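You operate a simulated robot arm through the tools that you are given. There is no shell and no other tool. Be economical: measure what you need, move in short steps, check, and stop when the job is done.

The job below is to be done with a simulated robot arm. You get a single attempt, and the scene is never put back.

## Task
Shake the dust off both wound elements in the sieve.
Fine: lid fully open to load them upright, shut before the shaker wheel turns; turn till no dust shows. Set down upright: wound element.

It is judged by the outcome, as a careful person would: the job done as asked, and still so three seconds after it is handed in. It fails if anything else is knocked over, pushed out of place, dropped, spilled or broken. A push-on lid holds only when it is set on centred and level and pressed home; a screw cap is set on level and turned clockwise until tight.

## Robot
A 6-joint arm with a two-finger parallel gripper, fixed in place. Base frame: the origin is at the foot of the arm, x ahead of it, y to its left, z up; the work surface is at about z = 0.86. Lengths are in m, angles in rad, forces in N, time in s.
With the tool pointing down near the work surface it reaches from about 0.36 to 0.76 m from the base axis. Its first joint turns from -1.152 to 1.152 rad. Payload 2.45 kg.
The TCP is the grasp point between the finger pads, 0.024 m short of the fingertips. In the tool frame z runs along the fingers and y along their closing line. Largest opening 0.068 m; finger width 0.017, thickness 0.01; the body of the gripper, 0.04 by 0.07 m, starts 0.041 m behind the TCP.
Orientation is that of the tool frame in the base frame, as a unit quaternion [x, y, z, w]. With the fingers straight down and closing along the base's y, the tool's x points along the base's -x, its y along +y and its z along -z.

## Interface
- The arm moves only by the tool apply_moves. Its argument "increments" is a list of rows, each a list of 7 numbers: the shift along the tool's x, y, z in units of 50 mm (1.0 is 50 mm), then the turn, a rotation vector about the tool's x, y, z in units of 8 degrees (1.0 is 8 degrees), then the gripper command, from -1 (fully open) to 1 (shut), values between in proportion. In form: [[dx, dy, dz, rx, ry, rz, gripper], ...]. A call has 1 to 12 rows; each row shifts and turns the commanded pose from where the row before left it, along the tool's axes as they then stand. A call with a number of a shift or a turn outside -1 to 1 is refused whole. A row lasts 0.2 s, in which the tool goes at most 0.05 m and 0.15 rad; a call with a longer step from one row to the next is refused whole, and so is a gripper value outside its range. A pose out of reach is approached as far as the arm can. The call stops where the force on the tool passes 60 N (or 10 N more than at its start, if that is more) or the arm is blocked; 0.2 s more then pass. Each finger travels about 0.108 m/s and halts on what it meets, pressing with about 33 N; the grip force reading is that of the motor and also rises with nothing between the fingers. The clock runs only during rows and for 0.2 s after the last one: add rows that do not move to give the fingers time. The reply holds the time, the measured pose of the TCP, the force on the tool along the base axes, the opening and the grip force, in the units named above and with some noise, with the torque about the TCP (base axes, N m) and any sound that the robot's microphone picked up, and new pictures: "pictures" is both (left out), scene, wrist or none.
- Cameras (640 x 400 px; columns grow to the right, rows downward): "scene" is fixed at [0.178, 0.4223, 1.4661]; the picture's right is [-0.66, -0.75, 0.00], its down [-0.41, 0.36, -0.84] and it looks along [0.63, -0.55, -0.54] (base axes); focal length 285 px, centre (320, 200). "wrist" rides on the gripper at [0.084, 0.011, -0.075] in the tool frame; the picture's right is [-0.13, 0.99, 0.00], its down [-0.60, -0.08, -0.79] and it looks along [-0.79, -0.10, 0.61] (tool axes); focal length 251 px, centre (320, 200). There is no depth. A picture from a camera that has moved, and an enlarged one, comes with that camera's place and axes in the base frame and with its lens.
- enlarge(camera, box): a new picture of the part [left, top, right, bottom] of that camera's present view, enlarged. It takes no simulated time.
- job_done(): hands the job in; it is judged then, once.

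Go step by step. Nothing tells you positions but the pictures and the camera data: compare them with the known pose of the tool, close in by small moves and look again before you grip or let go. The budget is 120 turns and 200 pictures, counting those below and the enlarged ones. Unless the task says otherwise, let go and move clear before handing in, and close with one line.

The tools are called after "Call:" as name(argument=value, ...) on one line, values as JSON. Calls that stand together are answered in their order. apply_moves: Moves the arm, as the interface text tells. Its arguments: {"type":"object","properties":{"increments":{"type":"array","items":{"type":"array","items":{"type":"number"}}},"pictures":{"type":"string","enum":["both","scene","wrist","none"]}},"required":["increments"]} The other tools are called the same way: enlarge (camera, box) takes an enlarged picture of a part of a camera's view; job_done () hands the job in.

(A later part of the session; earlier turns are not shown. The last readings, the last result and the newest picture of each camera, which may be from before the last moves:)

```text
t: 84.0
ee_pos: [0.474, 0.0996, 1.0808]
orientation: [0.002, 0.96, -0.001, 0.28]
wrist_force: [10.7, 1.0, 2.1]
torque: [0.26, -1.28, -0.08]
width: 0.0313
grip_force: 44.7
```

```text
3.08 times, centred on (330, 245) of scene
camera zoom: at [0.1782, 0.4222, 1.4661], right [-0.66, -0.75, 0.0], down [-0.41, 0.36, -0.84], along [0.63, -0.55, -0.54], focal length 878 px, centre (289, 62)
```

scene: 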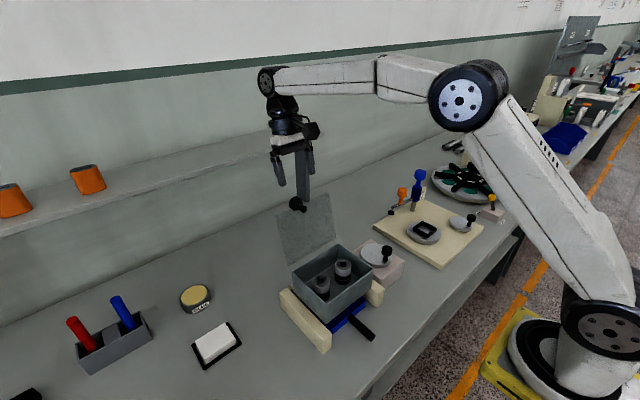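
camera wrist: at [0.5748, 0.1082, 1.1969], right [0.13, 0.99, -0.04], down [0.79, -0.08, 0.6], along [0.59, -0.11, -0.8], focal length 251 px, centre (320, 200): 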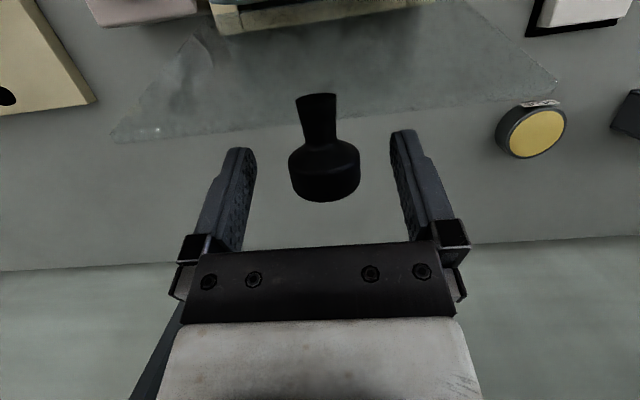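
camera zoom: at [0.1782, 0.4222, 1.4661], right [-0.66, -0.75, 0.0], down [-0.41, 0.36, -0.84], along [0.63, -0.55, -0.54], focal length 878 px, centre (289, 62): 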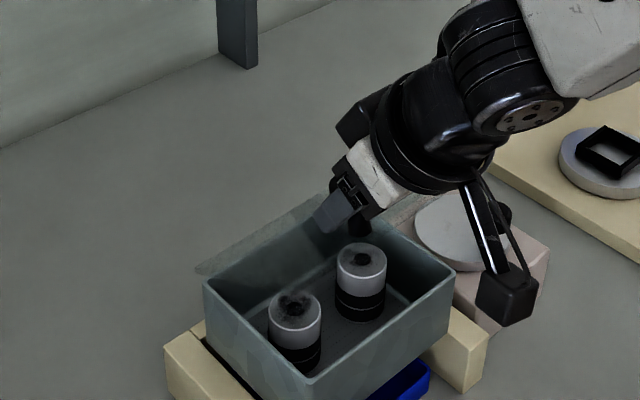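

Call:
apply_moves(increments=[[0.204, 0, 0.072, 0, 0, 0, 1], [0.204, 0, 0.072, 0, 0, 0, 1], [0.188, 0, 0.106, 0, 0, 0, 1], [0.188, 0, 0.106, 0, 0, 0, 1], [0.167, 0, 0.138, 0, 0, 0, 1], [0.13, 0, 0.11, 0, 0, 0, 1], [0, 0, 0, 0, 0, 0, 1]], pictures="none")

Call:
enlarge(camera="scene", box=[260, 180, 400, 310])

Call:
enlarge(camera="wrist", box=[100, 0, 540, 275])

```text
t: 85.6
ee_pos: [0.4448, 0.0994, 1.0248]
orientation: [0.002, 0.96, -0.002, 0.279]
wrist_force: [0.6, 0.1, 9.8]
torque: [0.24, -1.27, -0.28]
width: 0.0311
grip_force: 44.4
```

```text
3.08 times, centred on (330, 245) of scene
camera zoom: at [0.1778, 0.4222, 1.4661], right [-0.66, -0.75, 0.0], down [-0.41, 0.36, -0.84], along [0.63, -0.55, -0.54], focal length 878 px, centre (289, 62)
```

zoom: 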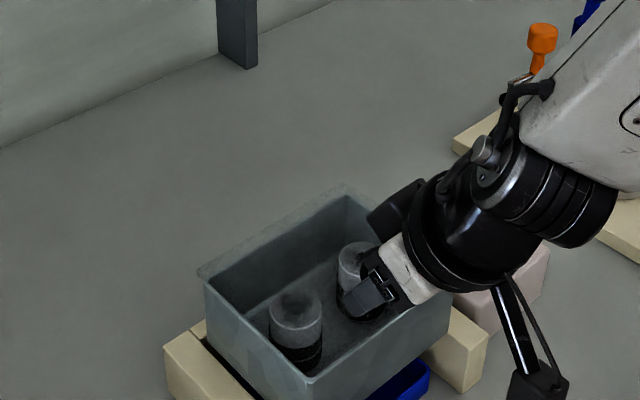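

```text
1.45 times, centred on (320, 138) of wrist
camera zoom: at [0.335, 0.1095, 1.0419], right [0.11, 0.99, 0.07], down [0.08, -0.08, 0.99], along [0.99, -0.11, -0.09], focal length 366 px, centre (320, 291)
```

zoom: 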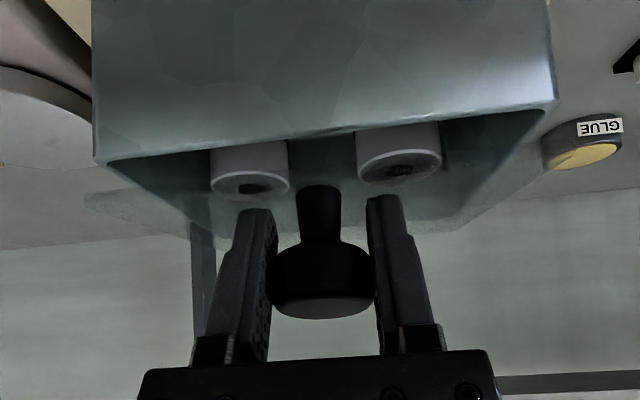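

Call:
apply_moves(increments=[[0.06, 0, 0.07, 0, 0, 0, 1], [0.05, 0, 0.07, 0, 0, 0, 1], [0, 0, 0, 0, 0, 0, 1]], pictures="none")

Call:
enlarge(camera="wrist", box=[100, 0, 540, 275])

```text
t: 86.4
ee_pos: [0.4426, 0.0997, 1.0151]
orientation: [0.0, 0.96, -0.002, 0.279]
wrist_force: [-15.6, 0.5, 16.2]
torque: [0.08, -0.66, 0.08]
width: 0.0312
grip_force: 44.4
```

```text
1.45 times, centred on (320, 138) of wrist
camera zoom: at [0.3331, 0.1099, 1.0327], right [0.11, 0.99, 0.07], down [0.09, -0.08, 0.99], along [0.99, -0.1, -0.09], focal length 366 px, centre (320, 291)
```

zoom: 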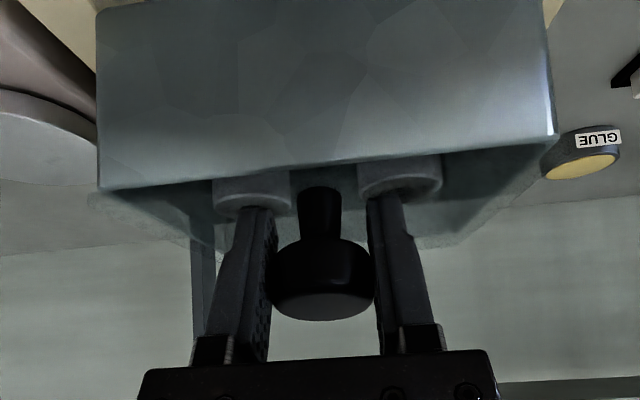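

The lid is down on the rim. Release and back away.

Call:
apply_moves(increments=[[0, 0, 0, 0, 0, 0, -1], [0, 0, 0, 0, 0, 0, -1], [-0.3, 0, -0.5, 0, 0, 0, -1], [-0.3, 0, -0.8, 0, 0, 0, -1], [-0.3, 0, -0.8, 0, 0, 0, -1], [0, 0, 0, 0, 1, 0, -1], [0, 0, 0, 0, 1, 0, -1], [0, 0, 0, 0, 1, 0, -1], [0, 0, 0, 0, 1, 0, -1], [0, 0, 0, 0, 0, 0, -1]], pictures="wrist")

Call:
enlarge(camera="scene", box=[275, 210, 415, 340])

```text
t: 88.6
ee_pos: [0.4248, 0.0993, 1.1293]
orientation: [0.001, 1.0, -0.001, 0.003]
wrist_force: [0.1, -1.0, -0.2]
torque: [0.01, 0.01, 0.0]
width: 0.0679
grip_force: 0.0
camera wrist: at [0.3428, 0.11, 1.2033], right [0.13, 0.99, 0.0], down [0.6, -0.08, 0.8], along [0.79, -0.1, -0.6], focal length 251 px, centre (320, 200)
```

wrist: 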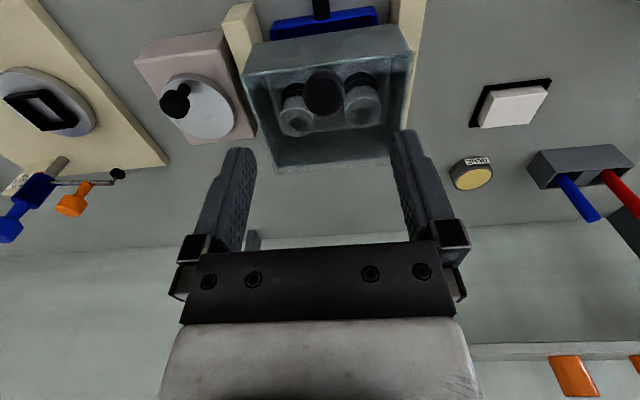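

```text
3.08 times, centred on (345, 275) of scene
camera zoom: at [0.178, 0.4223, 1.4661], right [-0.66, -0.75, 0.0], down [-0.41, 0.36, -0.84], along [0.63, -0.55, -0.54], focal length 878 px, centre (243, -31)
```

zoom: 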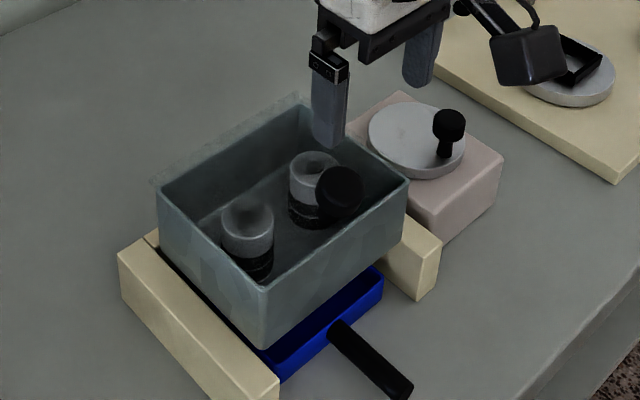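

The lid is shut with both elements standing inside. Next I go above the shaker wheel's knob, estimated at (0.469, -0.060, 0.965) with the wheel centre near (0.4975, -0.058).

Call:
apply_moves(increments=[[-0.2, -0.8, 0, 0, 0, 0, -1], [-0.2, -0.8, 0, 0, 0, 0, -1], [-0.2, -0.8, 0, 0, 0, 0, -1], [-0.28, -0.78, 0, 0, 0, 0, -1], [0, 0, 0.8, 0, 0, 0, -1], [0, 0, 0.7, 0, 0, 0, -1], [0, 0, 0, 0, 0, 0, -1]], pictures="wrist")

Call:
enlarge(camera="scene", box=[300, 200, 440, 320])

```text
t: 90.2
ee_pos: [0.4719, -0.0595, 1.0546]
orientation: [0.001, 1.0, -0.001, 0.005]
wrist_force: [-1.4, 0.2, 0.4]
torque: [0.01, -0.01, 0.01]
width: 0.068
grip_force: 0.1
camera wrist: at [0.388, -0.0483, 1.1285], right [0.13, 0.99, 0.0], down [0.6, -0.08, 0.8], along [0.79, -0.11, -0.6], focal length 251 px, centre (320, 200)
```

wrist: 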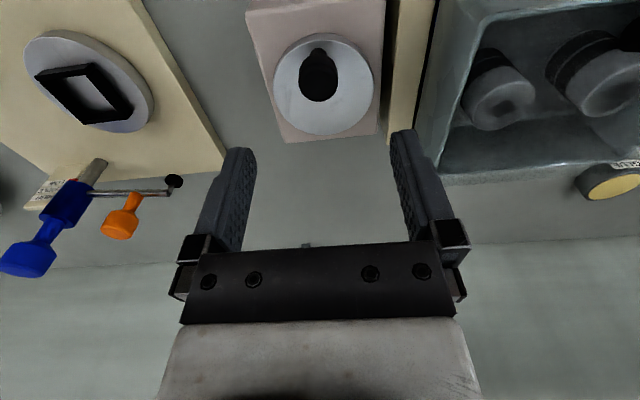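

```text
3.33 times, centred on (370, 260) of scene
camera zoom: at [0.178, 0.4223, 1.4661], right [-0.66, -0.75, 0.0], down [-0.41, 0.36, -0.84], along [0.63, -0.55, -0.54], focal length 951 px, centre (153, 0)
```

zoom: 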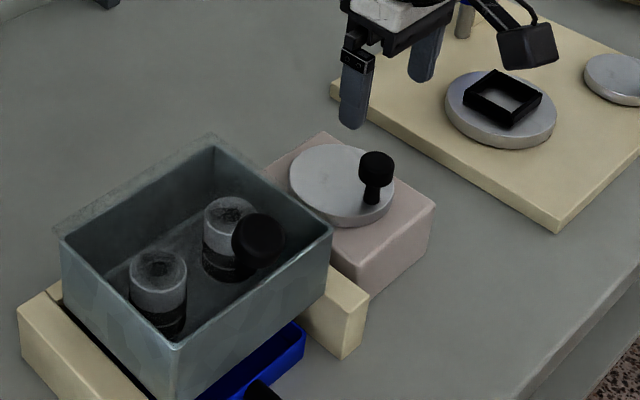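

Call:
apply_moves(increments=[[0.06, -0.03, 0.7, 0, 0, 0, -1], [0, 0, 0.7, 0, 0, 0, -1], [0, 0, 0.4, 0, 0, 0, -1], [0, 0, 0, 0, 0, 0, -1]], pictures="wrist")

Call:
enlarge(camera="scene", box=[300, 200, 440, 320])

```text
t: 91.2
ee_pos: [0.4683, -0.0614, 0.9659]
orientation: [0.0, 1.0, -0.001, 0.004]
wrist_force: [-0.5, 0.5, 0.4]
torque: [-0.04, -0.01, 0.0]
width: 0.0679
grip_force: 0.0
camera wrist: at [0.3852, -0.0507, 1.0392], right [0.13, 0.99, 0.0], down [0.6, -0.08, 0.8], along [0.79, -0.11, -0.6], focal length 251 px, centre (320, 200)
```

wrist: 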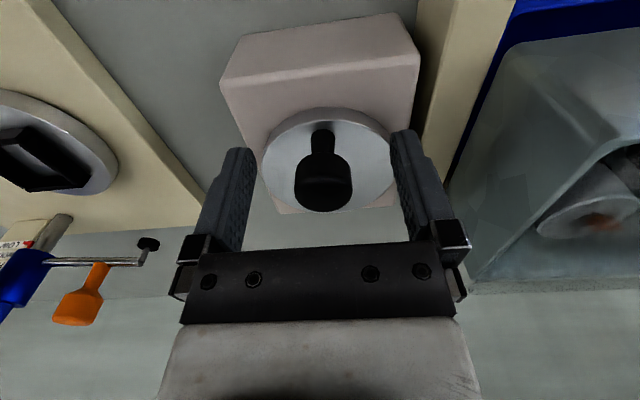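

```text
3.33 times, centred on (370, 260) of scene
camera zoom: at [0.178, 0.4223, 1.4661], right [-0.66, -0.75, 0.0], down [-0.41, 0.36, -0.84], along [0.63, -0.55, -0.54], focal length 951 px, centre (153, 0)
```

zoom: 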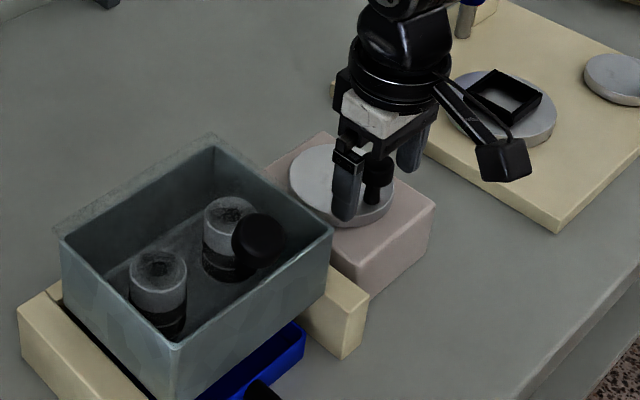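

The knob is centred between the fingers. I close, then try the first part of a circle (radius ~25 mm) and check forces.

Call:
apply_moves(increments=[[0, 0, 0, 0, 0, 0, 1], [0, 0, 0, 0, 0, 0, 1], [0, 0, 0, 0, 0, 0, 1], [0, 0, 0, 0, 0, 0, 1], [-0.017, -0.1295, 0, 0, 0, 0, 1], [-0.05, -0.1205, 0, 0, 0, 0, 1], [-0.0795, -0.1035, 0, 0, 0, 0, 1], [0, 0, 0, 0, 0, 0, 1]], pictures="none")

Call:
enlarge(camera="wrist", box=[160, 0, 640, 300])

Call:
enlarge(camera="scene", box=[280, 220, 420, 340])

```text
t: 92.4
ee_pos: [0.4682, -0.0597, 0.966]
orientation: [0.0, 1.0, 0.003, 0.002]
wrist_force: [-0.9, 21.4, 4.2]
torque: [0.08, -0.28, 0.04]
width: 0.0261
grip_force: 40.7
stopped in row 6: the force on the tool passed its limit at 72 N (the readings are from after the stop); the commanded pose is now the measured one
```

```text
1.33 times, centred on (400, 150) of wrist
camera zoom: at [0.3856, -0.0503, 1.0398], right [0.13, 0.99, 0.01], down [0.6, -0.08, 0.79], along [0.79, -0.1, -0.61], focal length 335 px, centre (213, 267)
```

zoom: 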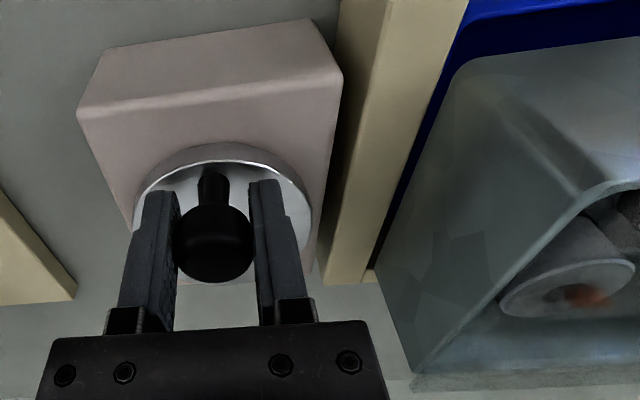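

```text
3.33 times, centred on (350, 280) of scene
camera zoom: at [0.1779, 0.4228, 1.4659], right [-0.66, -0.75, 0.0], down [-0.41, 0.36, -0.84], along [0.63, -0.55, -0.54], focal length 951 px, centre (220, -67)
```

zoom: 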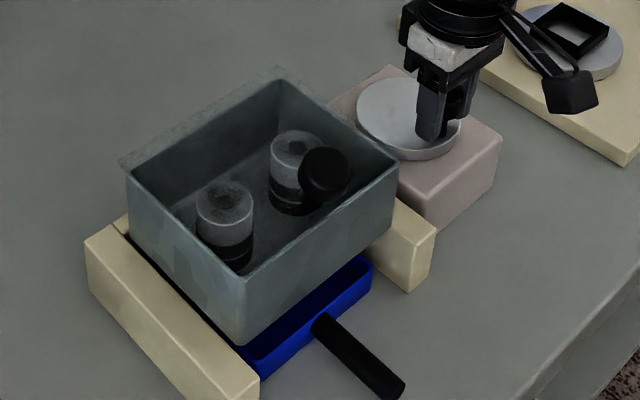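

Turning that way met a hard stop (72 N). I'll try the other direction (clockwise) gently.

Call:
apply_moves(increments=[[-0.01, 0.07, 0, 0, 0, 0, 1], [-0.02, 0.07, 0, 0, 0, 0, 1], [-0.03, 0.065, 0, 0, 0, 0, 1], [0, 0, 0, 0, 0, 0, 1]], pictures="none")

Call:
enlarge(camera="scene", box=[280, 220, 420, 340])

```text
t: 93.4
ee_pos: [0.4703, -0.0522, 0.9655]
orientation: [0.001, 1.0, 0.001, 0.002]
wrist_force: [-3.3, -11.6, 2.6]
torque: [-0.38, 0.12, -0.32]
width: 0.0249
grip_force: 40.8
```

```text
3.33 times, centred on (350, 280) of scene
camera zoom: at [0.1779, 0.4219, 1.4662], right [-0.66, -0.75, 0.0], down [-0.41, 0.36, -0.84], along [0.63, -0.55, -0.54], focal length 951 px, centre (220, -67)
```

zoom: 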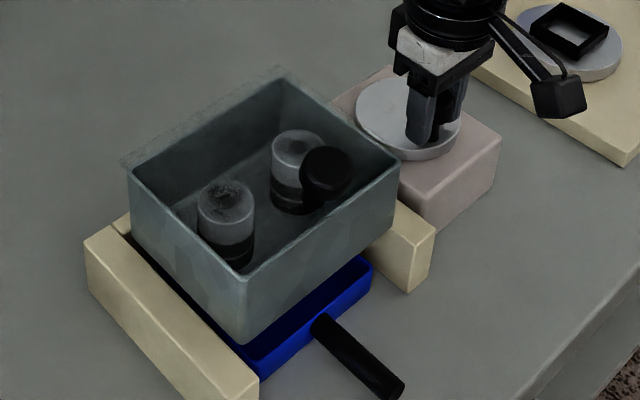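

Clockwise works: the wheel turns and the box begins to move. Continue the circle.

Call:
apply_moves(increments=[[-0.06, 0.116, 0, 0, 0, 0, 1], [-0.088, 0.096, 0, 0, 0, 0, 1], [-0.11, 0.07, 0, 0, 0, 0, 1], [-0.1245, 0.039, 0, 0, 0, 0, 1], [0, 0, 0, 0, 0, 0, 1]], pictures="none")

Call:
enlarge(camera="wrist", box=[160, 0, 640, 300])

```text
t: 94.6
ee_pos: [0.4882, -0.0352, 0.9659]
orientation: [0.0, 1.0, 0.002, 0.0]
wrist_force: [-12.5, 7.9, 9.2]
torque: [-0.17, 0.91, -0.24]
width: 0.0259
grip_force: 41.2
```

```text
1.33 times, centred on (400, 150) of wrist
camera zoom: at [0.4064, -0.0248, 1.0393], right [0.13, 0.99, 0.0], down [0.6, -0.08, 0.79], along [0.79, -0.1, -0.61], focal length 335 px, centre (213, 267)
```

zoom: 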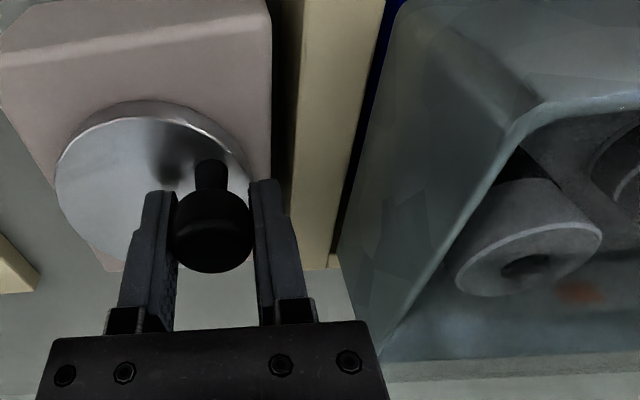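

Call:
apply_moves(increments=[[-0.13, 0.006, 0, 0, 0, 0, 1], [-0.1275, -0.028, 0, 0, 0, 0, 1], [-0.116, -0.06, 0, 0, 0, 0, 1], [-0.096, -0.088, 0, 0, 0, 0, 1], [-0.07, -0.11, 0, 0, 0, 0, 1], [-0.039, -0.1245, 0, 0, 0, 0, 1], [0, 0, 0, 0, 0, 0, 1]], pictures="none")

Call:
enlarge(camera="wrist", box=[160, 0, 640, 300])

Call:
enlarge(camera="scene", box=[280, 220, 420, 340])

```text
t: 95.2
ee_pos: [0.5012, -0.0307, 0.9647]
orientation: [-0.001, 1.0, 0.005, 0.0]
wrist_force: [-2.8, 13.7, 6.5]
torque: [-0.43, -0.09, -0.11]
width: 0.025
grip_force: 41.1
stopped in row 3: the force on the tool passed its limit at 65 N (the readings are from after the stop); the commanded pose is now the measured one
```

```text
1.33 times, centred on (400, 150) of wrist
camera zoom: at [0.4193, -0.0216, 1.0393], right [0.13, 0.99, 0.01], down [0.6, -0.09, 0.79], along [0.79, -0.1, -0.61], focal length 335 px, centre (213, 267)
```

zoom: 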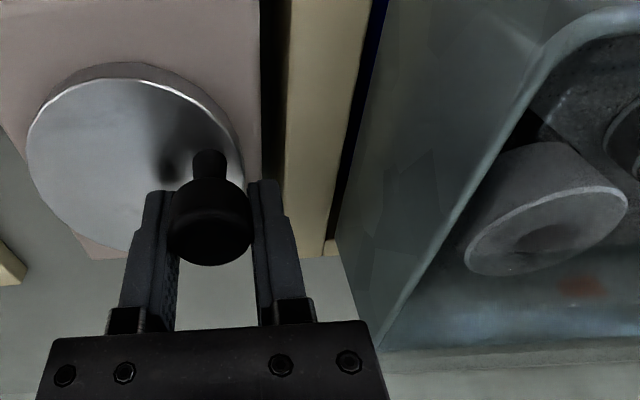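

```text
3.33 times, centred on (350, 280) of scene
camera zoom: at [0.1778, 0.4226, 1.466], right [-0.66, -0.75, 0.0], down [-0.41, 0.36, -0.84], along [0.63, -0.55, -0.54], focal length 951 px, centre (220, -67)
```

zoom: 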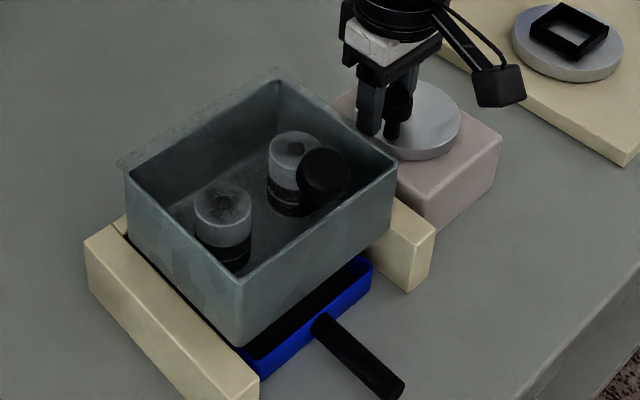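

The path radius was too small (true crank radius ≈29.5 mm, centre ≈(0.498, -0.060)). I'll release, recentre on the knob and go on with the corrected circle.

Call:
apply_moves(increments=[[0, 0, 0, 0, 0, 0, -0.3], [0, 0, 0, 0, 0, 0, -0.3], [0.13, 0.01, 0, 0, 0, 0, -0.3], [0, 0, 0, 0, 0, 0, -0.3]], pictures="none")

Call:
enlarge(camera="wrist", box=[160, 0, 640, 300])

```text
t: 96.2
ee_pos: [0.4949, -0.0321, 0.9654]
orientation: [0.0, 1.0, 0.004, 0.001]
wrist_force: [0.3, 0.4, -0.1]
torque: [0.0, -0.02, -0.02]
width: 0.0444
grip_force: 0.0
```

```text
1.33 times, centred on (400, 150) of wrist
camera zoom: at [0.4129, -0.0229, 1.0396], right [0.13, 0.99, 0.01], down [0.6, -0.09, 0.79], along [0.79, -0.1, -0.61], focal length 335 px, centre (213, 267)
```

zoom: 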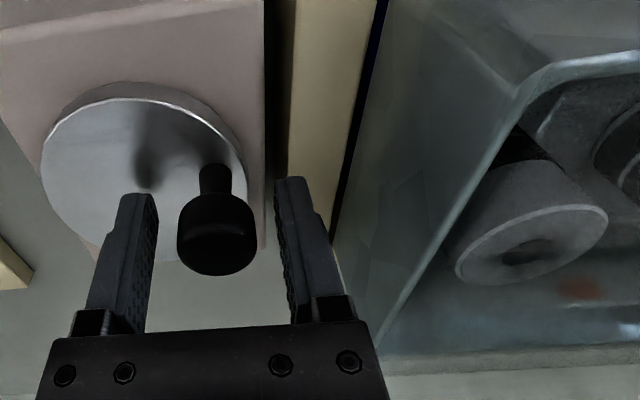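

Call:
apply_moves(increments=[[0, 0, 0, 0, 0, 0, 1], [0, 0, 0, 0, 0, 0, 1], [-0.149, 0.01, 0, 0, 0, 0, 1], [-0.146, -0.03, 0, 0, 0, 0, 1], [-0.133, -0.069, 0, 0, 0, 0, 1], [-0.11, -0.101, 0, 0, 0, 0, 1], [0, 0, 0, 0, 0, 0, 1]], pictures="none")

Call:
enlarge(camera="wrist", box=[160, 0, 640, 300])

```text
t: 97.6
ee_pos: [0.5246, -0.0331, 0.9661]
orientation: [-0.002, 1.0, 0.007, 0.007]
wrist_force: [9.5, 11.5, -8.6]
torque: [-0.55, 0.16, -0.05]
width: 0.0244
grip_force: 40.1
stopped in row 6: the force on the tool passed its limit at 72 N (the readings are from after the stop); the commanded pose is now the measured one
```

```text
1.33 times, centred on (400, 150) of wrist
camera zoom: at [0.4411, -0.0241, 1.0386], right [0.12, 0.99, 0.01], down [0.59, -0.09, 0.8], along [0.79, -0.09, -0.6], focal length 335 px, centre (213, 267)
```

zoom: 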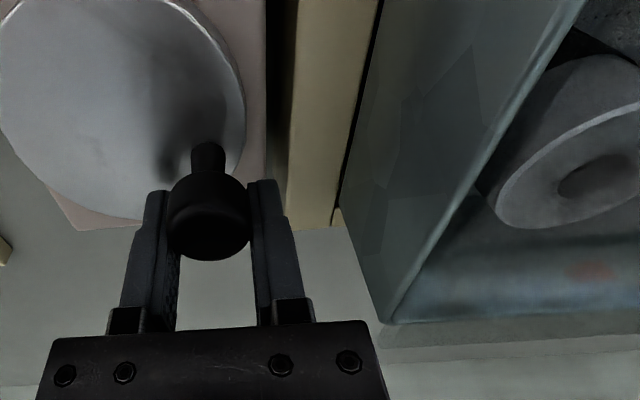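

Gripping slips when moving across the pads. Pushing the knob from behind with closed fingers is better: I'll release, rise, and come down behind it.

Call:
apply_moves(increments=[[0, 0, 0, 0, 0, 0, -0.4], [0, 0, 0, 0, 0, 0, -0.4], [0, 0, -0.6, 0, 0, 0, -0.4], [0, 0, -0.6, -0.1, 0.1, 0, -0.4], [0.41, -0.02, 0, 0, 0, 0, 1], [0.41, -0.02, 0, 0, 0, 0, 1], [0, 0, 0, 0, 0, 0, 1], [0, 0, 0.6, 0, 0, 0, 1], [0, 0, 0.6, 0, 0, 0, 1], [0, 0, 0, 0, 0, 0, 1]], pictures="none")

Call:
enlarge(camera="wrist", box=[160, 0, 640, 300])

Call:
enlarge(camera="scene", box=[280, 220, 420, 340])

```text
t: 99.8
ee_pos: [0.4811, -0.0349, 0.9635]
orientation: [-0.002, 1.0, 0.013, -0.002]
wrist_force: [-1.0, -0.3, 0.4]
torque: [-0.04, 0.06, -0.01]
width: 0.0001
grip_force: 23.1
```

```text
1.33 times, centred on (400, 150) of wrist
camera zoom: at [0.3986, -0.0267, 1.0391], right [0.13, 0.99, 0.03], down [0.61, -0.1, 0.79], along [0.78, -0.08, -0.61], focal length 335 px, centre (213, 267)
```

zoom: 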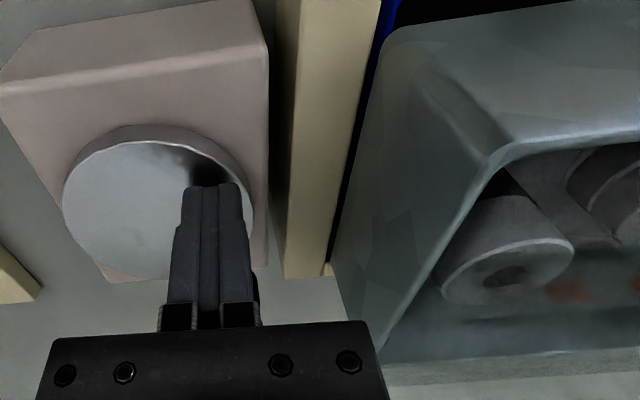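

```text
3.33 times, centred on (350, 280) of scene
camera zoom: at [0.178, 0.4223, 1.4661], right [-0.66, -0.75, 0.0], down [-0.41, 0.36, -0.84], along [0.63, -0.55, -0.54], focal length 951 px, centre (220, -67)
```

zoom: 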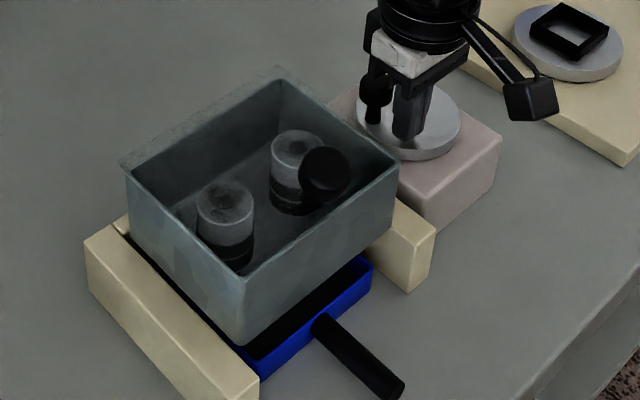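

Fingers are behind the knob. Push it clockwise around the circle.

Call:
apply_moves(increments=[[-0.138, 0.057, 0, 0.19, 0, 0, 1], [-0.149, 0.02, 0, 0, 0, 0, 1], [-0.149, -0.02, 0, 0, 0, 0, 1], [-0.138, -0.057, 0, 0, 0, 0, 1], [-0.119, -0.091, 0, 0, 0, 0, 1], [0, 0, 0, 0, 0, 0, 1]], pictures="none")

Call:
enlarge(camera="scene", box=[280, 220, 420, 340])

```text
t: 101.2
ee_pos: [0.5169, -0.0404, 0.9649]
orientation: [-0.001, 1.0, 0.0, -0.001]
wrist_force: [-0.3, -0.2, 0.3]
torque: [0.02, 0.0, 0.01]
width: 0.0
grip_force: 23.7
```

```text
3.33 times, centred on (350, 280) of scene
camera zoom: at [0.178, 0.4223, 1.4661], right [-0.66, -0.75, 0.0], down [-0.41, 0.36, -0.84], along [0.63, -0.55, -0.54], focal length 951 px, centre (220, -67)
```

zoom: 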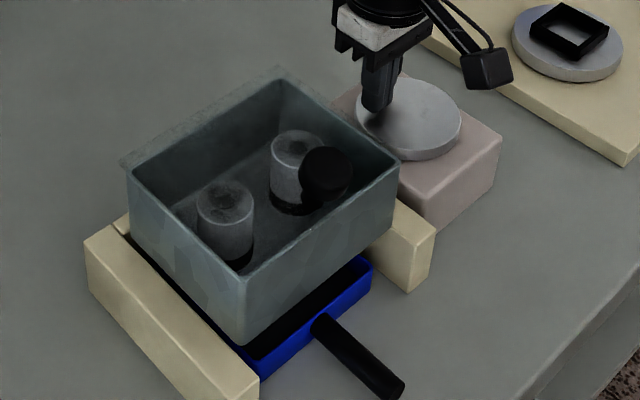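

Moves with little force. Continue around.

Call:
apply_moves(increments=[[-0.095, -0.119, 0, 0, 0, 0, 1], [-0.06, -0.138, 0, 0, 0, 0, 1], [-0.02, -0.149, 0, 0, 0, 0, 1], [0.02, -0.149, 0, 0, 0, 0, 1], [0.057, -0.138, 0, 0, 0, 0, 1], [0.091, -0.119, 0, 0, 0, 0, 1], [0.119, -0.091, 0, 0, 0, 0, 1], [0, 0, 0, 0, 0, 0, 1]], pictures="none")

Call:
enlarge(camera="wrist", box=[160, 0, 640, 300])

Call:
enlarge(camera="scene", box=[280, 220, 420, 340])

```text
t: 103.0
ee_pos: [0.5107, -0.0866, 0.9646]
orientation: [-0.003, 1.0, 0.0, -0.002]
wrist_force: [-0.2, 1.0, -0.7]
torque: [-0.01, -0.02, -0.01]
width: 0.0003
grip_force: 23.8
```

```text
1.33 times, centred on (400, 150) of wrist
camera zoom: at [0.4286, -0.0752, 1.0398], right [0.13, 0.99, 0.0], down [0.61, -0.08, 0.79], along [0.79, -0.1, -0.61], focal length 335 px, centre (213, 267)
```

zoom: 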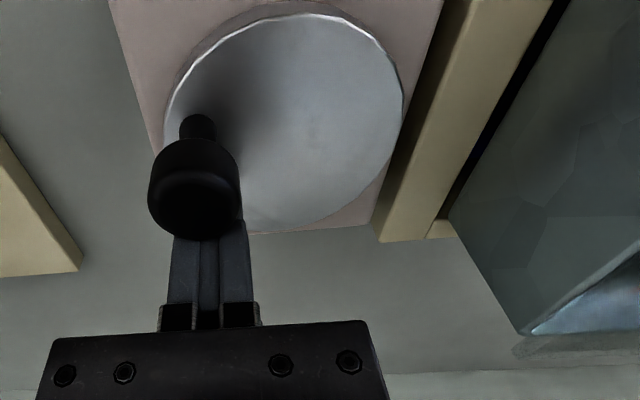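

```text
3.33 times, centred on (350, 280) of scene
camera zoom: at [0.178, 0.4223, 1.4661], right [-0.66, -0.75, 0.0], down [-0.41, 0.36, -0.84], along [0.63, -0.55, -0.54], focal length 951 px, centre (220, -67)
```

zoom: 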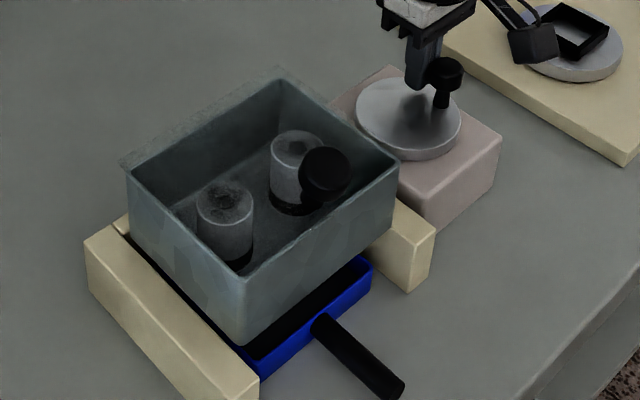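

Works very well. Continue with 180° more, then check.

Call:
apply_moves(increments=[[0.138, -0.05, 0, 0, 0, 0, 1], [0.149, -0.02, 0, 0, 0, 0, 1], [0.149, 0.02, 0, 0, 0, 0, 1], [0.138, 0.057, 0, 0, 0, 0, 1], [0.119, 0.091, 0, 0, 0, 0, 1], [0.091, 0.119, 0, 0, 0, 0, 1], [0.057, 0.138, 0, 0, 0, 0, 1], [0.02, 0.149, 0, 0, 0, 0, 1], [-0.02, 0.149, 0, 0, 0, 0, 1], [-0.057, 0.138, 0, 0, 0, 0, 1], [-0.091, 0.119, 0, 0, 0, 0, 1], [-0.119, 0.091, 0, 0, 0, 0, 1]], pictures="none")

Call:
enlarge(camera="scene", box=[280, 220, 420, 340])

```text
t: 105.6
ee_pos: [0.4822, -0.0352, 0.9647]
orientation: [-0.001, 1.0, 0.0, -0.003]
wrist_force: [-1.2, -0.7, 1.2]
torque: [-0.02, -0.04, 0.03]
width: 0.0
grip_force: 23.6
```

```text
3.33 times, centred on (350, 280) of scene
camera zoom: at [0.178, 0.4222, 1.4661], right [-0.66, -0.75, 0.0], down [-0.41, 0.36, -0.84], along [0.63, -0.55, -0.54], focal length 951 px, centre (220, -67)
```

zoom: 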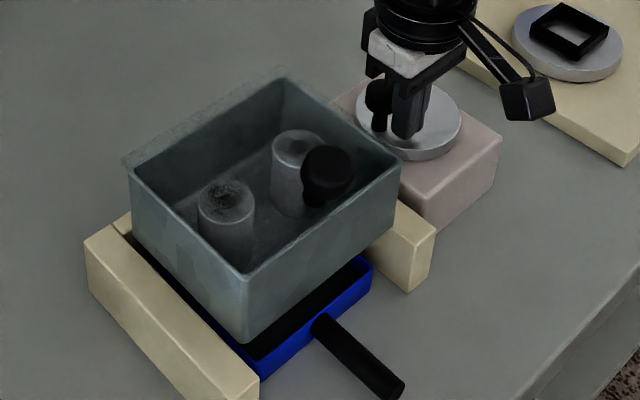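

One turn done; dust still shows. Another full turn.

Call:
apply_moves(increments=[[-0.138, 0.057, 0, 0, 0, 0, 1], [-0.149, 0.02, 0, 0, 0, 0, 1], [-0.149, -0.02, 0, 0, 0, 0, 1], [-0.138, -0.057, 0, 0, 0, 0, 1], [-0.119, -0.091, 0, 0, 0, 0, 1], [-0.091, -0.119, 0, 0, 0, 0, 1], [-0.057, -0.138, 0, 0, 0, 0, 1], [-0.02, -0.149, 0, 0, 0, 0, 1], [0.02, -0.149, 0, 0, 0, 0, 1], [0.057, -0.138, 0, 0, 0, 0, 1], [0.091, -0.119, 0, 0, 0, 0, 1], [0.119, -0.091, 0, 0, 0, 0, 1]], pictures="none")

Call:
apply_moves(increments=[[0.138, -0.057, 0, 0, 0, 0, 1], [0.149, -0.02, 0, 0, 0, 0, 1], [0.149, 0.02, 0, 0, 0, 0, 1], [0.138, 0.057, 0, 0, 0, 0, 1], [0.119, 0.091, 0, 0, 0, 0, 1], [0.091, 0.119, 0, 0, 0, 0, 1], [0.057, 0.138, 0, 0, 0, 0, 1], [0.02, 0.149, 0, 0, 0, 0, 1], [-0.02, 0.149, 0, 0, 0, 0, 1], [-0.057, 0.138, 0, 0, 0, 0, 1], [-0.091, 0.119, 0, 0, 0, 0, 1], [-0.119, 0.091, 0, 0, 0, 0, 1]], pictures="none")

Call:
enlarge(camera="scene", box=[300, 240, 400, 330])

```text
t: 108.2
ee_pos: [0.5108, -0.0838, 0.9659]
orientation: [-0.002, 1.0, 0.0, -0.001]
wrist_force: [1.8, 0.8, 0.2]
torque: [0.0, 0.02, -0.01]
width: 0.0
grip_force: 23.5
```

```text
t: 110.8
ee_pos: [0.4807, -0.0364, 0.9659]
orientation: [-0.001, 1.0, 0.0, -0.002]
wrist_force: [-1.8, -0.3, 0.6]
torque: [0.0, 0.02, -0.02]
width: 0.0001
grip_force: 23.4
```

```text
4.44 times, centred on (350, 285) of scene
camera zoom: at [0.178, 0.4222, 1.4661], right [-0.66, -0.75, 0.0], down [-0.41, 0.36, -0.84], along [0.63, -0.55, -0.54], focal length 1268 px, centre (187, -178)
```

zoom: 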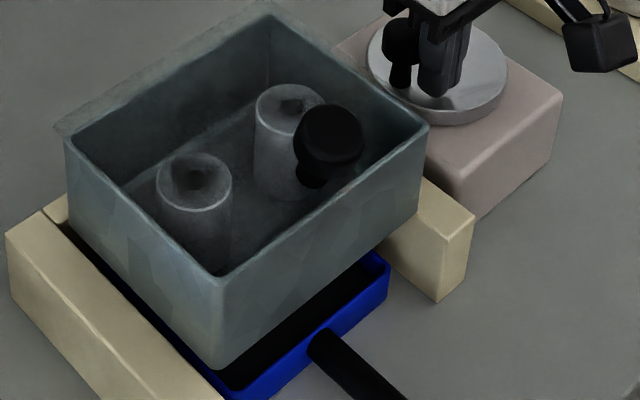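

Less dust on the tops, but some remains. One more turn.

Call:
apply_moves(increments=[[-0.138, 0.065, 0, 0, 0, 0, 1], [-0.149, 0.02, 0, 0, 0, 0, 1], [-0.149, -0.02, 0, 0, 0, 0, 1], [-0.138, -0.057, 0, 0, 0, 0, 1], [-0.119, -0.091, 0, 0, 0, 0, 1], [-0.091, -0.119, 0, 0, 0, 0, 1], [-0.057, -0.138, 0, 0, 0, 0, 1], [-0.02, -0.149, 0, 0, 0, 0, 1], [0.02, -0.149, 0, 0, 0, 0, 1], [0.057, -0.138, 0, 0, 0, 0, 1], [0.091, -0.119, 0, 0, 0, 0, 1], [0.119, -0.091, 0, 0, 0, 0, 1]], pictures="none")

Call:
apply_moves(increments=[[0.138, -0.057, 0, 0, 0, 0, 1], [0.149, -0.02, 0, 0, 0, 0, 1], [0.149, 0.02, 0, 0, 0, 0, 1], [0.138, 0.057, 0, 0, 0, 0, 1], [0.119, 0.091, 0, 0, 0, 0, 1], [0.091, 0.119, 0, 0, 0, 0, 1], [0.057, 0.138, 0, 0, 0, 0, 1], [0.02, 0.149, 0, 0, 0, 0, 1], [-0.02, 0.149, 0, 0, 0, 0, 1], [-0.057, 0.138, 0, 0, 0, 0, 1], [-0.091, 0.119, 0, 0, 0, 0, 1], [-0.119, 0.091, 0, 0, 0, 0, 1]], pictures="none")

Call:
enlarge(camera="scene", box=[300, 240, 400, 330])

Call:
enlarge(camera="wrist", box=[400, 0, 640, 160])

```text
t: 113.4
ee_pos: [0.5113, -0.0842, 0.9646]
orientation: [-0.001, 1.0, 0.0, 0.0]
wrist_force: [0.9, 0.5, -0.3]
torque: [0.0, 0.02, -0.04]
width: 0.0
grip_force: 23.5
```

```text
t: 114.8
ee_pos: [0.481, -0.0842, 0.9668]
orientation: [0.001, 1.0, -0.004, 0.01]
wrist_force: [5.1, -19.5, -6.8]
torque: [-0.01, -0.06, 0.13]
width: 0.0
grip_force: 23.8
stopped in row 6: the force on the tool passed its limit at 72 N (the readings are from after the stop); the commanded pose is now the measured one
```

```text
4.44 times, centred on (350, 285) of scene
camera zoom: at [0.1782, 0.4217, 1.4662], right [-0.66, -0.75, 0.0], down [-0.41, 0.36, -0.84], along [0.63, -0.55, -0.54], focal length 1268 px, centre (187, -178)
```

zoom: 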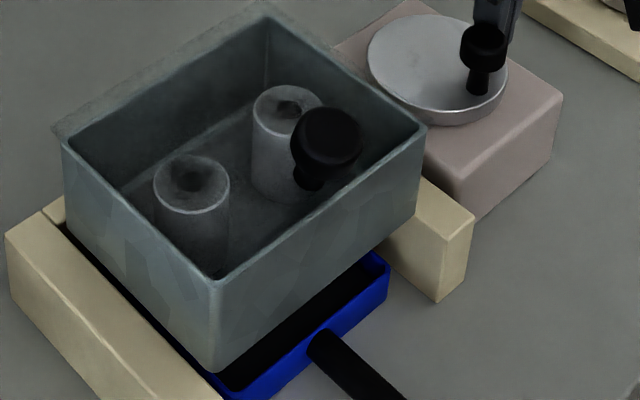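

```text
2.50 times, centred on (520, 80) of wrist
camera zoom: at [0.3967, -0.0734, 1.0395], right [0.13, 0.99, -0.01], down [0.59, -0.07, 0.81], along [0.8, -0.11, -0.59], focal length 629 px, centre (-180, 500)
```

zoom: 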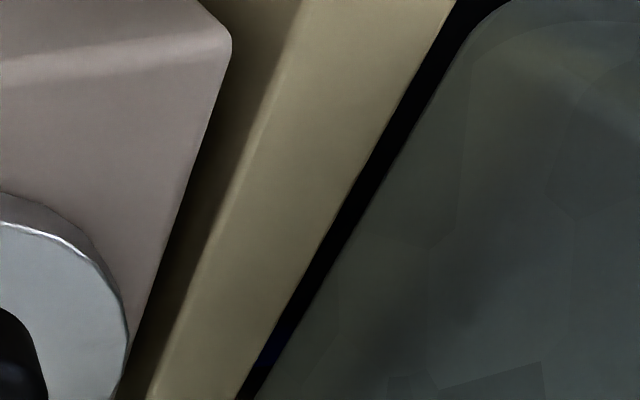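

The wheel came to a firm stop after three full turns. I back off, rise, and inspect the elements for dust.

Call:
apply_moves(increments=[[-0.05, -0.2, 0, 0, 0, 0, 1], [0, 0, -0.8, 0, 0, 0, 1], [0, 0, -0.8, 0, 0, 0, 1], [0, 0, -0.8, 0, 0, 0, 1], [0.3, 0.8, -0.2, 0, 0.5, 0, 1], [0.2, 0.8, -0.2, 0, 0.5, 0, 1], [0.2, 0.8, 0, 0, 0.5, 0, 1], [0.2, 0.8, 0, 0, 0.5, 0, 1], [0, 0, 0, 0, 0, 0, 1]], pictures="both")

Call:
enlarge(camera="scene", box=[290, 235, 390, 325])

```text
t: 116.8
ee_pos: [0.4352, 0.0704, 1.11]
orientation: [0.001, 0.991, -0.004, -0.131]
wrist_force: [0.3, 1.1, 1.3]
torque: [-0.01, -0.01, -0.01]
width: 0.0
grip_force: 23.7
camera wrist: at [0.3764, 0.0827, 1.2031], right [0.12, 0.99, -0.04], down [0.79, -0.07, 0.61], along [0.6, -0.11, -0.79], focal length 251 px, centre (320, 200)
```

scene: 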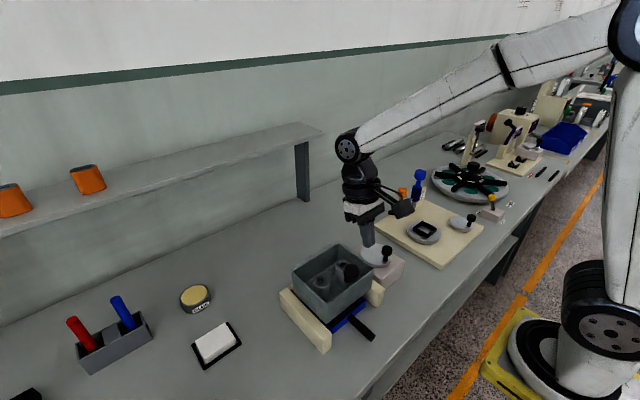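
wrist: 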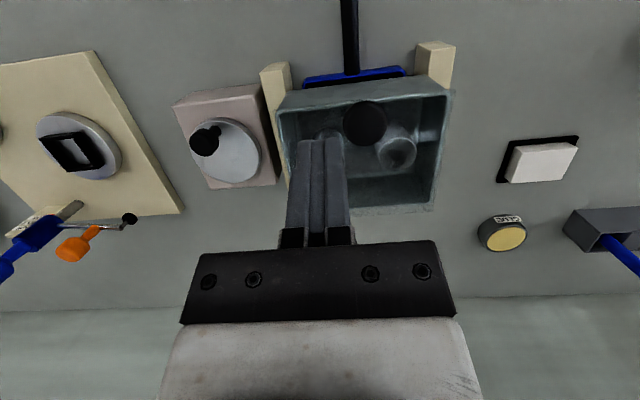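

```text
4.44 times, centred on (340, 280) of scene
camera zoom: at [0.178, 0.4223, 1.4661], right [-0.66, -0.75, 0.0], down [-0.41, 0.36, -0.84], along [0.63, -0.55, -0.54], focal length 1268 px, centre (231, -156)
```

zoom: 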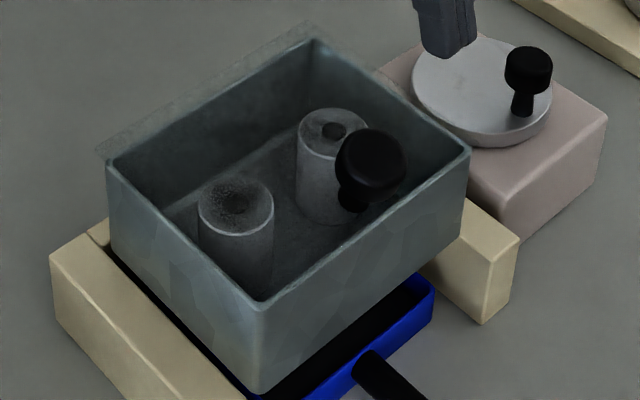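

Some speckling still seems to show. I'll get a better overhead view through the lid.

Call:
apply_moves(increments=[[0.4, 0.5, -0.5, 0, -0.5, 0, -1], [0.4, 0.1, -0.5, 0, -0.5, 0, -1], [0.2, 0, 0, 0, 0, 0, -1], [0, 0, 0, 0, 0, 0, -1]], pictures="none")

Call:
enlarge(camera="wrist", box=[240, 0, 440, 130])

Call:
enlarge(camera="scene", box=[305, 245, 375, 305])

```text
t: 117.8
ee_pos: [0.3982, 0.1002, 1.1678]
orientation: [0.0, 0.998, -0.005, -0.061]
wrist_force: [0.1, 0.3, -0.3]
torque: [-0.03, -0.03, 0.02]
width: 0.0681
grip_force: 0.0
```

```text
3.08 times, centred on (340, 65) of wrist
camera zoom: at [0.3263, 0.1109, 1.2525], right [0.13, 0.99, -0.02], down [0.7, -0.07, 0.71], along [0.71, -0.11, -0.7], focal length 774 px, centre (258, 615)
```

zoom: 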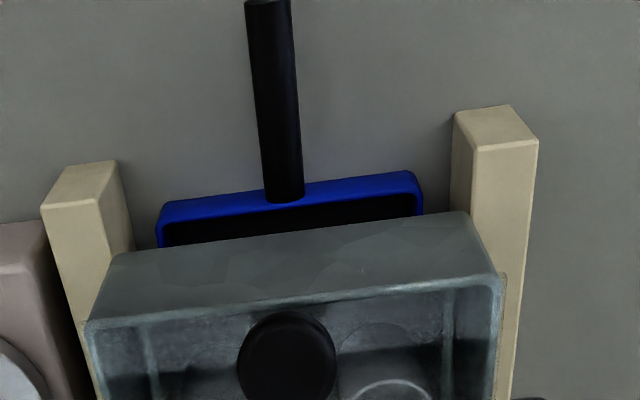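

```text
6.67 times, centred on (340, 275) of scene
camera zoom: at [0.178, 0.4223, 1.4661], right [-0.66, -0.75, 0.0], down [-0.41, 0.36, -0.84], along [0.63, -0.55, -0.54], focal length 1903 px, centre (187, -300)
```

zoom: 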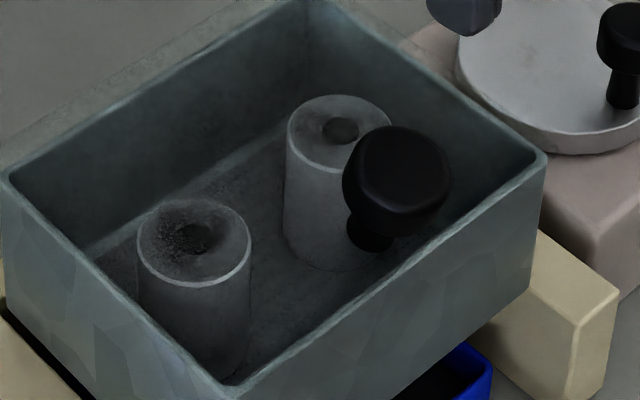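

Element A looks clean, but B still shows dark speckles by its hole. One steeper look to confirm.

Call:
apply_moves(increments=[[-0.3, 0, -0.4, 0, 1, 0, -1], [-0.3, 0, 0, 0, 1, 0, -1], [0, 0, 0, 0, 0, 0, -1]], pictures="none")

Call:
enlarge(camera="wrist", box=[240, 40, 440, 170])

```text
t: 118.5
ee_pos: [0.4292, 0.0982, 1.1814]
orientation: [0.0, 0.98, -0.004, -0.2]
wrist_force: [-0.1, -0.1, -0.3]
torque: [0.0, -0.01, -0.02]
width: 0.0679
grip_force: 0.1
```

```text
3.08 times, centred on (340, 105) of wrist
camera zoom: at [0.3837, 0.1098, 1.2836], right [0.12, 0.99, -0.06], down [0.87, -0.07, 0.49], along [0.48, -0.11, -0.87], focal length 774 px, centre (258, 492)
```

zoom: 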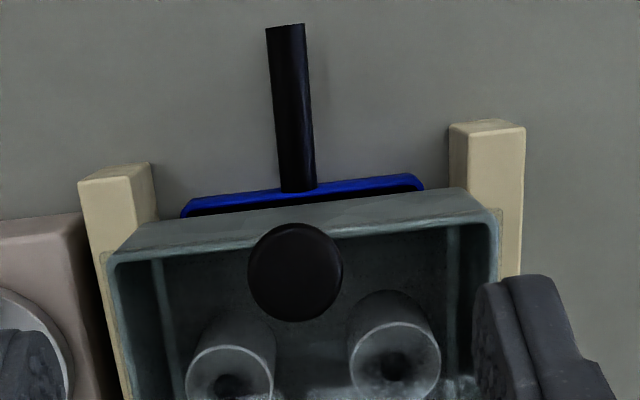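

Still some dust on B. The wheel had stopped clockwise at its starting position after exactly three turns, so I'll test turning it the other way from here.

Call:
apply_moves(increments=[[0, 0, 0, 0, -1, 0, 1], [0, 0, 0, 0, -1, 0, 1], [0, -0.5, 0, 0, -0.9, 0, 1], [-0.3, -0.8, 0, 0, 0, 0, 1], [-0.3, -0.8, 0, 0, 0, 0, 1], [-0.3, -0.5, 0.5, 0, 0, 0, 1], [-0.25, 0, 0.8, 0, 0, 0, 1], [0, 0, 0.8, 0, 0, 0, 1], [0, 0, 0.6, 0, 0, 0, 1], [0, 0, 0, 0, 0, 0, 1]], pictures="wrist")

```text
t: 120.8
ee_pos: [0.4879, -0.0315, 1.0487]
orientation: [-0.001, 1.0, -0.003, 0.002]
wrist_force: [-0.1, 0.0, -0.8]
torque: [-0.01, -0.02, 0.03]
width: 0.0
grip_force: 23.9
camera wrist: at [0.4044, -0.0209, 1.122], right [0.13, 0.99, -0.01], down [0.6, -0.07, 0.8], along [0.79, -0.11, -0.61], focal length 251 px, centre (320, 200)
```

wrist: 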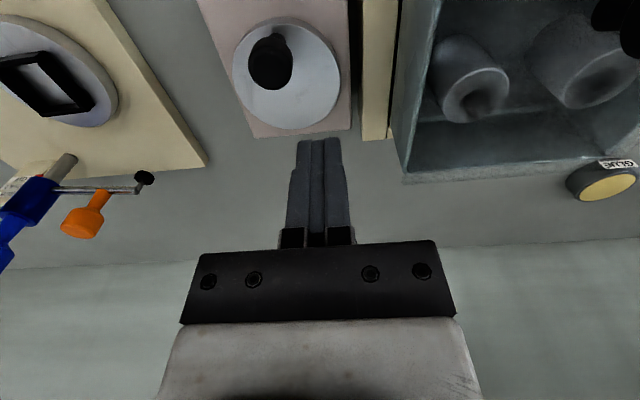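

Call:
apply_moves(increments=[[0, 0, 0.8, 0, 0, 0, 1], [0, 0, 0.6, 0, 0, 0, 1], [0, 0, 0.26, 0, 0, 0, 1], [0.133, -0.069, 0, 0, 0, 0, 1], [0.11, -0.101, 0, 0, 0, 0, 1], [0.08, -0.126, 0, 0, 0, 0, 1], [0, 0, 0, 0, 0, 0, 1]], pictures="none")

Call:
enlarge(camera="wrist", box=[160, 0, 640, 300])

```text
t: 122.3
ee_pos: [0.4702, -0.0483, 0.9663]
orientation: [0.0, 1.0, -0.004, 0.001]
wrist_force: [0.0, 1.3, 0.3]
torque: [0.04, 0.01, 0.03]
width: 0.0
grip_force: 23.6
```

```text
1.33 times, centred on (400, 150) of wrist
camera zoom: at [0.3886, -0.0374, 1.0393], right [0.13, 0.99, -0.01], down [0.6, -0.07, 0.8], along [0.79, -0.11, -0.61], focal length 335 px, centre (213, 267)
```

zoom: 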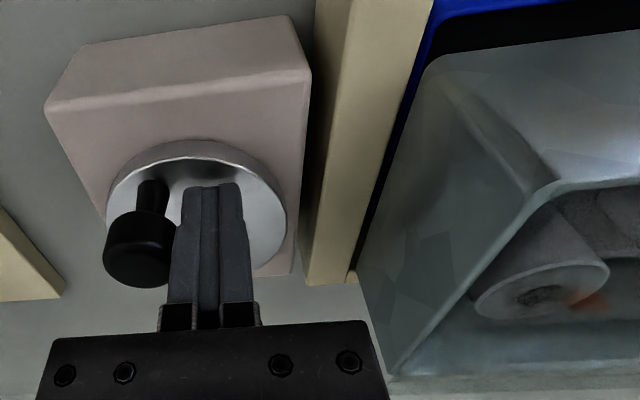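

It turns this way. I'll push a full turn counter-clockwise and check the dust.

Call:
apply_moves(increments=[[0.045, -0.143, 0, 0, 0, 0, 1], [0.0065, -0.15, 0, 0, 0, 0, 1], [-0.032, -0.146, 0, 0, 0, 0, 1], [-0.069, -0.133, 0, 0, 0, 0, 1], [-0.101, -0.11, 0, 0, 0, 0, 1], [-0.126, -0.0805, 0, 0, 0, 0, 1], [-0.143, -0.045, 0, 0, 0, 0, 1], [-0.15, -0.0065, 0, 0, 0, 0, 1], [-0.146, 0.032, 0, 0, 0, 0, 1], [-0.133, 0.069, 0, 0, 0, 0, 1], [-0.11, 0.101, 0, 0, 0, 0, 1], [-0.0805, 0.126, 0, 0, 0, 0, 1]], pictures="none")

Call:
apply_moves(increments=[[-0.045, 0.143, 0, 0, 0, 0, 1], [-0.0065, 0.15, 0, 0, 0, 0, 1], [0.032, 0.146, 0, 0, 0, 0, 1], [0.069, 0.133, 0, 0, 0, 0, 1], [0.101, 0.11, 0, 0, 0, 0, 1], [0.126, 0.0805, 0, 0, 0, 0, 1], [0.143, 0.045, 0, 0, 0, 0, 1], [0.15, 0.0065, 0, 0, 0, 0, 1], [0.146, -0.032, 0, 0, 0, 0, 1], [0.133, -0.069, 0, 0, 0, 0, 1], [0.11, -0.101, 0, 0, 0, 0, 1], [0.0805, -0.126, 0, 0, 0, 0, 1]], pictures="none")

Call:
enlarge(camera="scene", box=[305, 245, 375, 305])

```text
t: 125.0
ee_pos: [0.5217, -0.0717, 0.9658]
orientation: [0.001, 1.0, -0.004, 0.001]
wrist_force: [-1.5, -1.9, 0.9]
torque: [0.01, -0.03, -0.02]
width: 0.0001
grip_force: 23.7
```

```text
t: 127.5
ee_pos: [0.4733, -0.0471, 0.9654]
orientation: [0.0, 1.0, -0.004, 0.002]
wrist_force: [0.3, 0.8, 0.2]
torque: [0.05, 0.01, -0.01]
width: 0.0
grip_force: 23.8
```

```text
6.67 times, centred on (340, 275) of scene
camera zoom: at [0.178, 0.4223, 1.4661], right [-0.66, -0.75, 0.0], down [-0.41, 0.36, -0.84], along [0.63, -0.55, -0.54], focal length 1903 px, centre (187, -300)
```

zoom: 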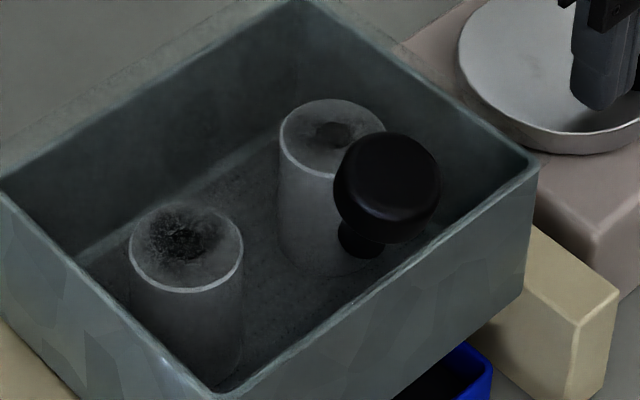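

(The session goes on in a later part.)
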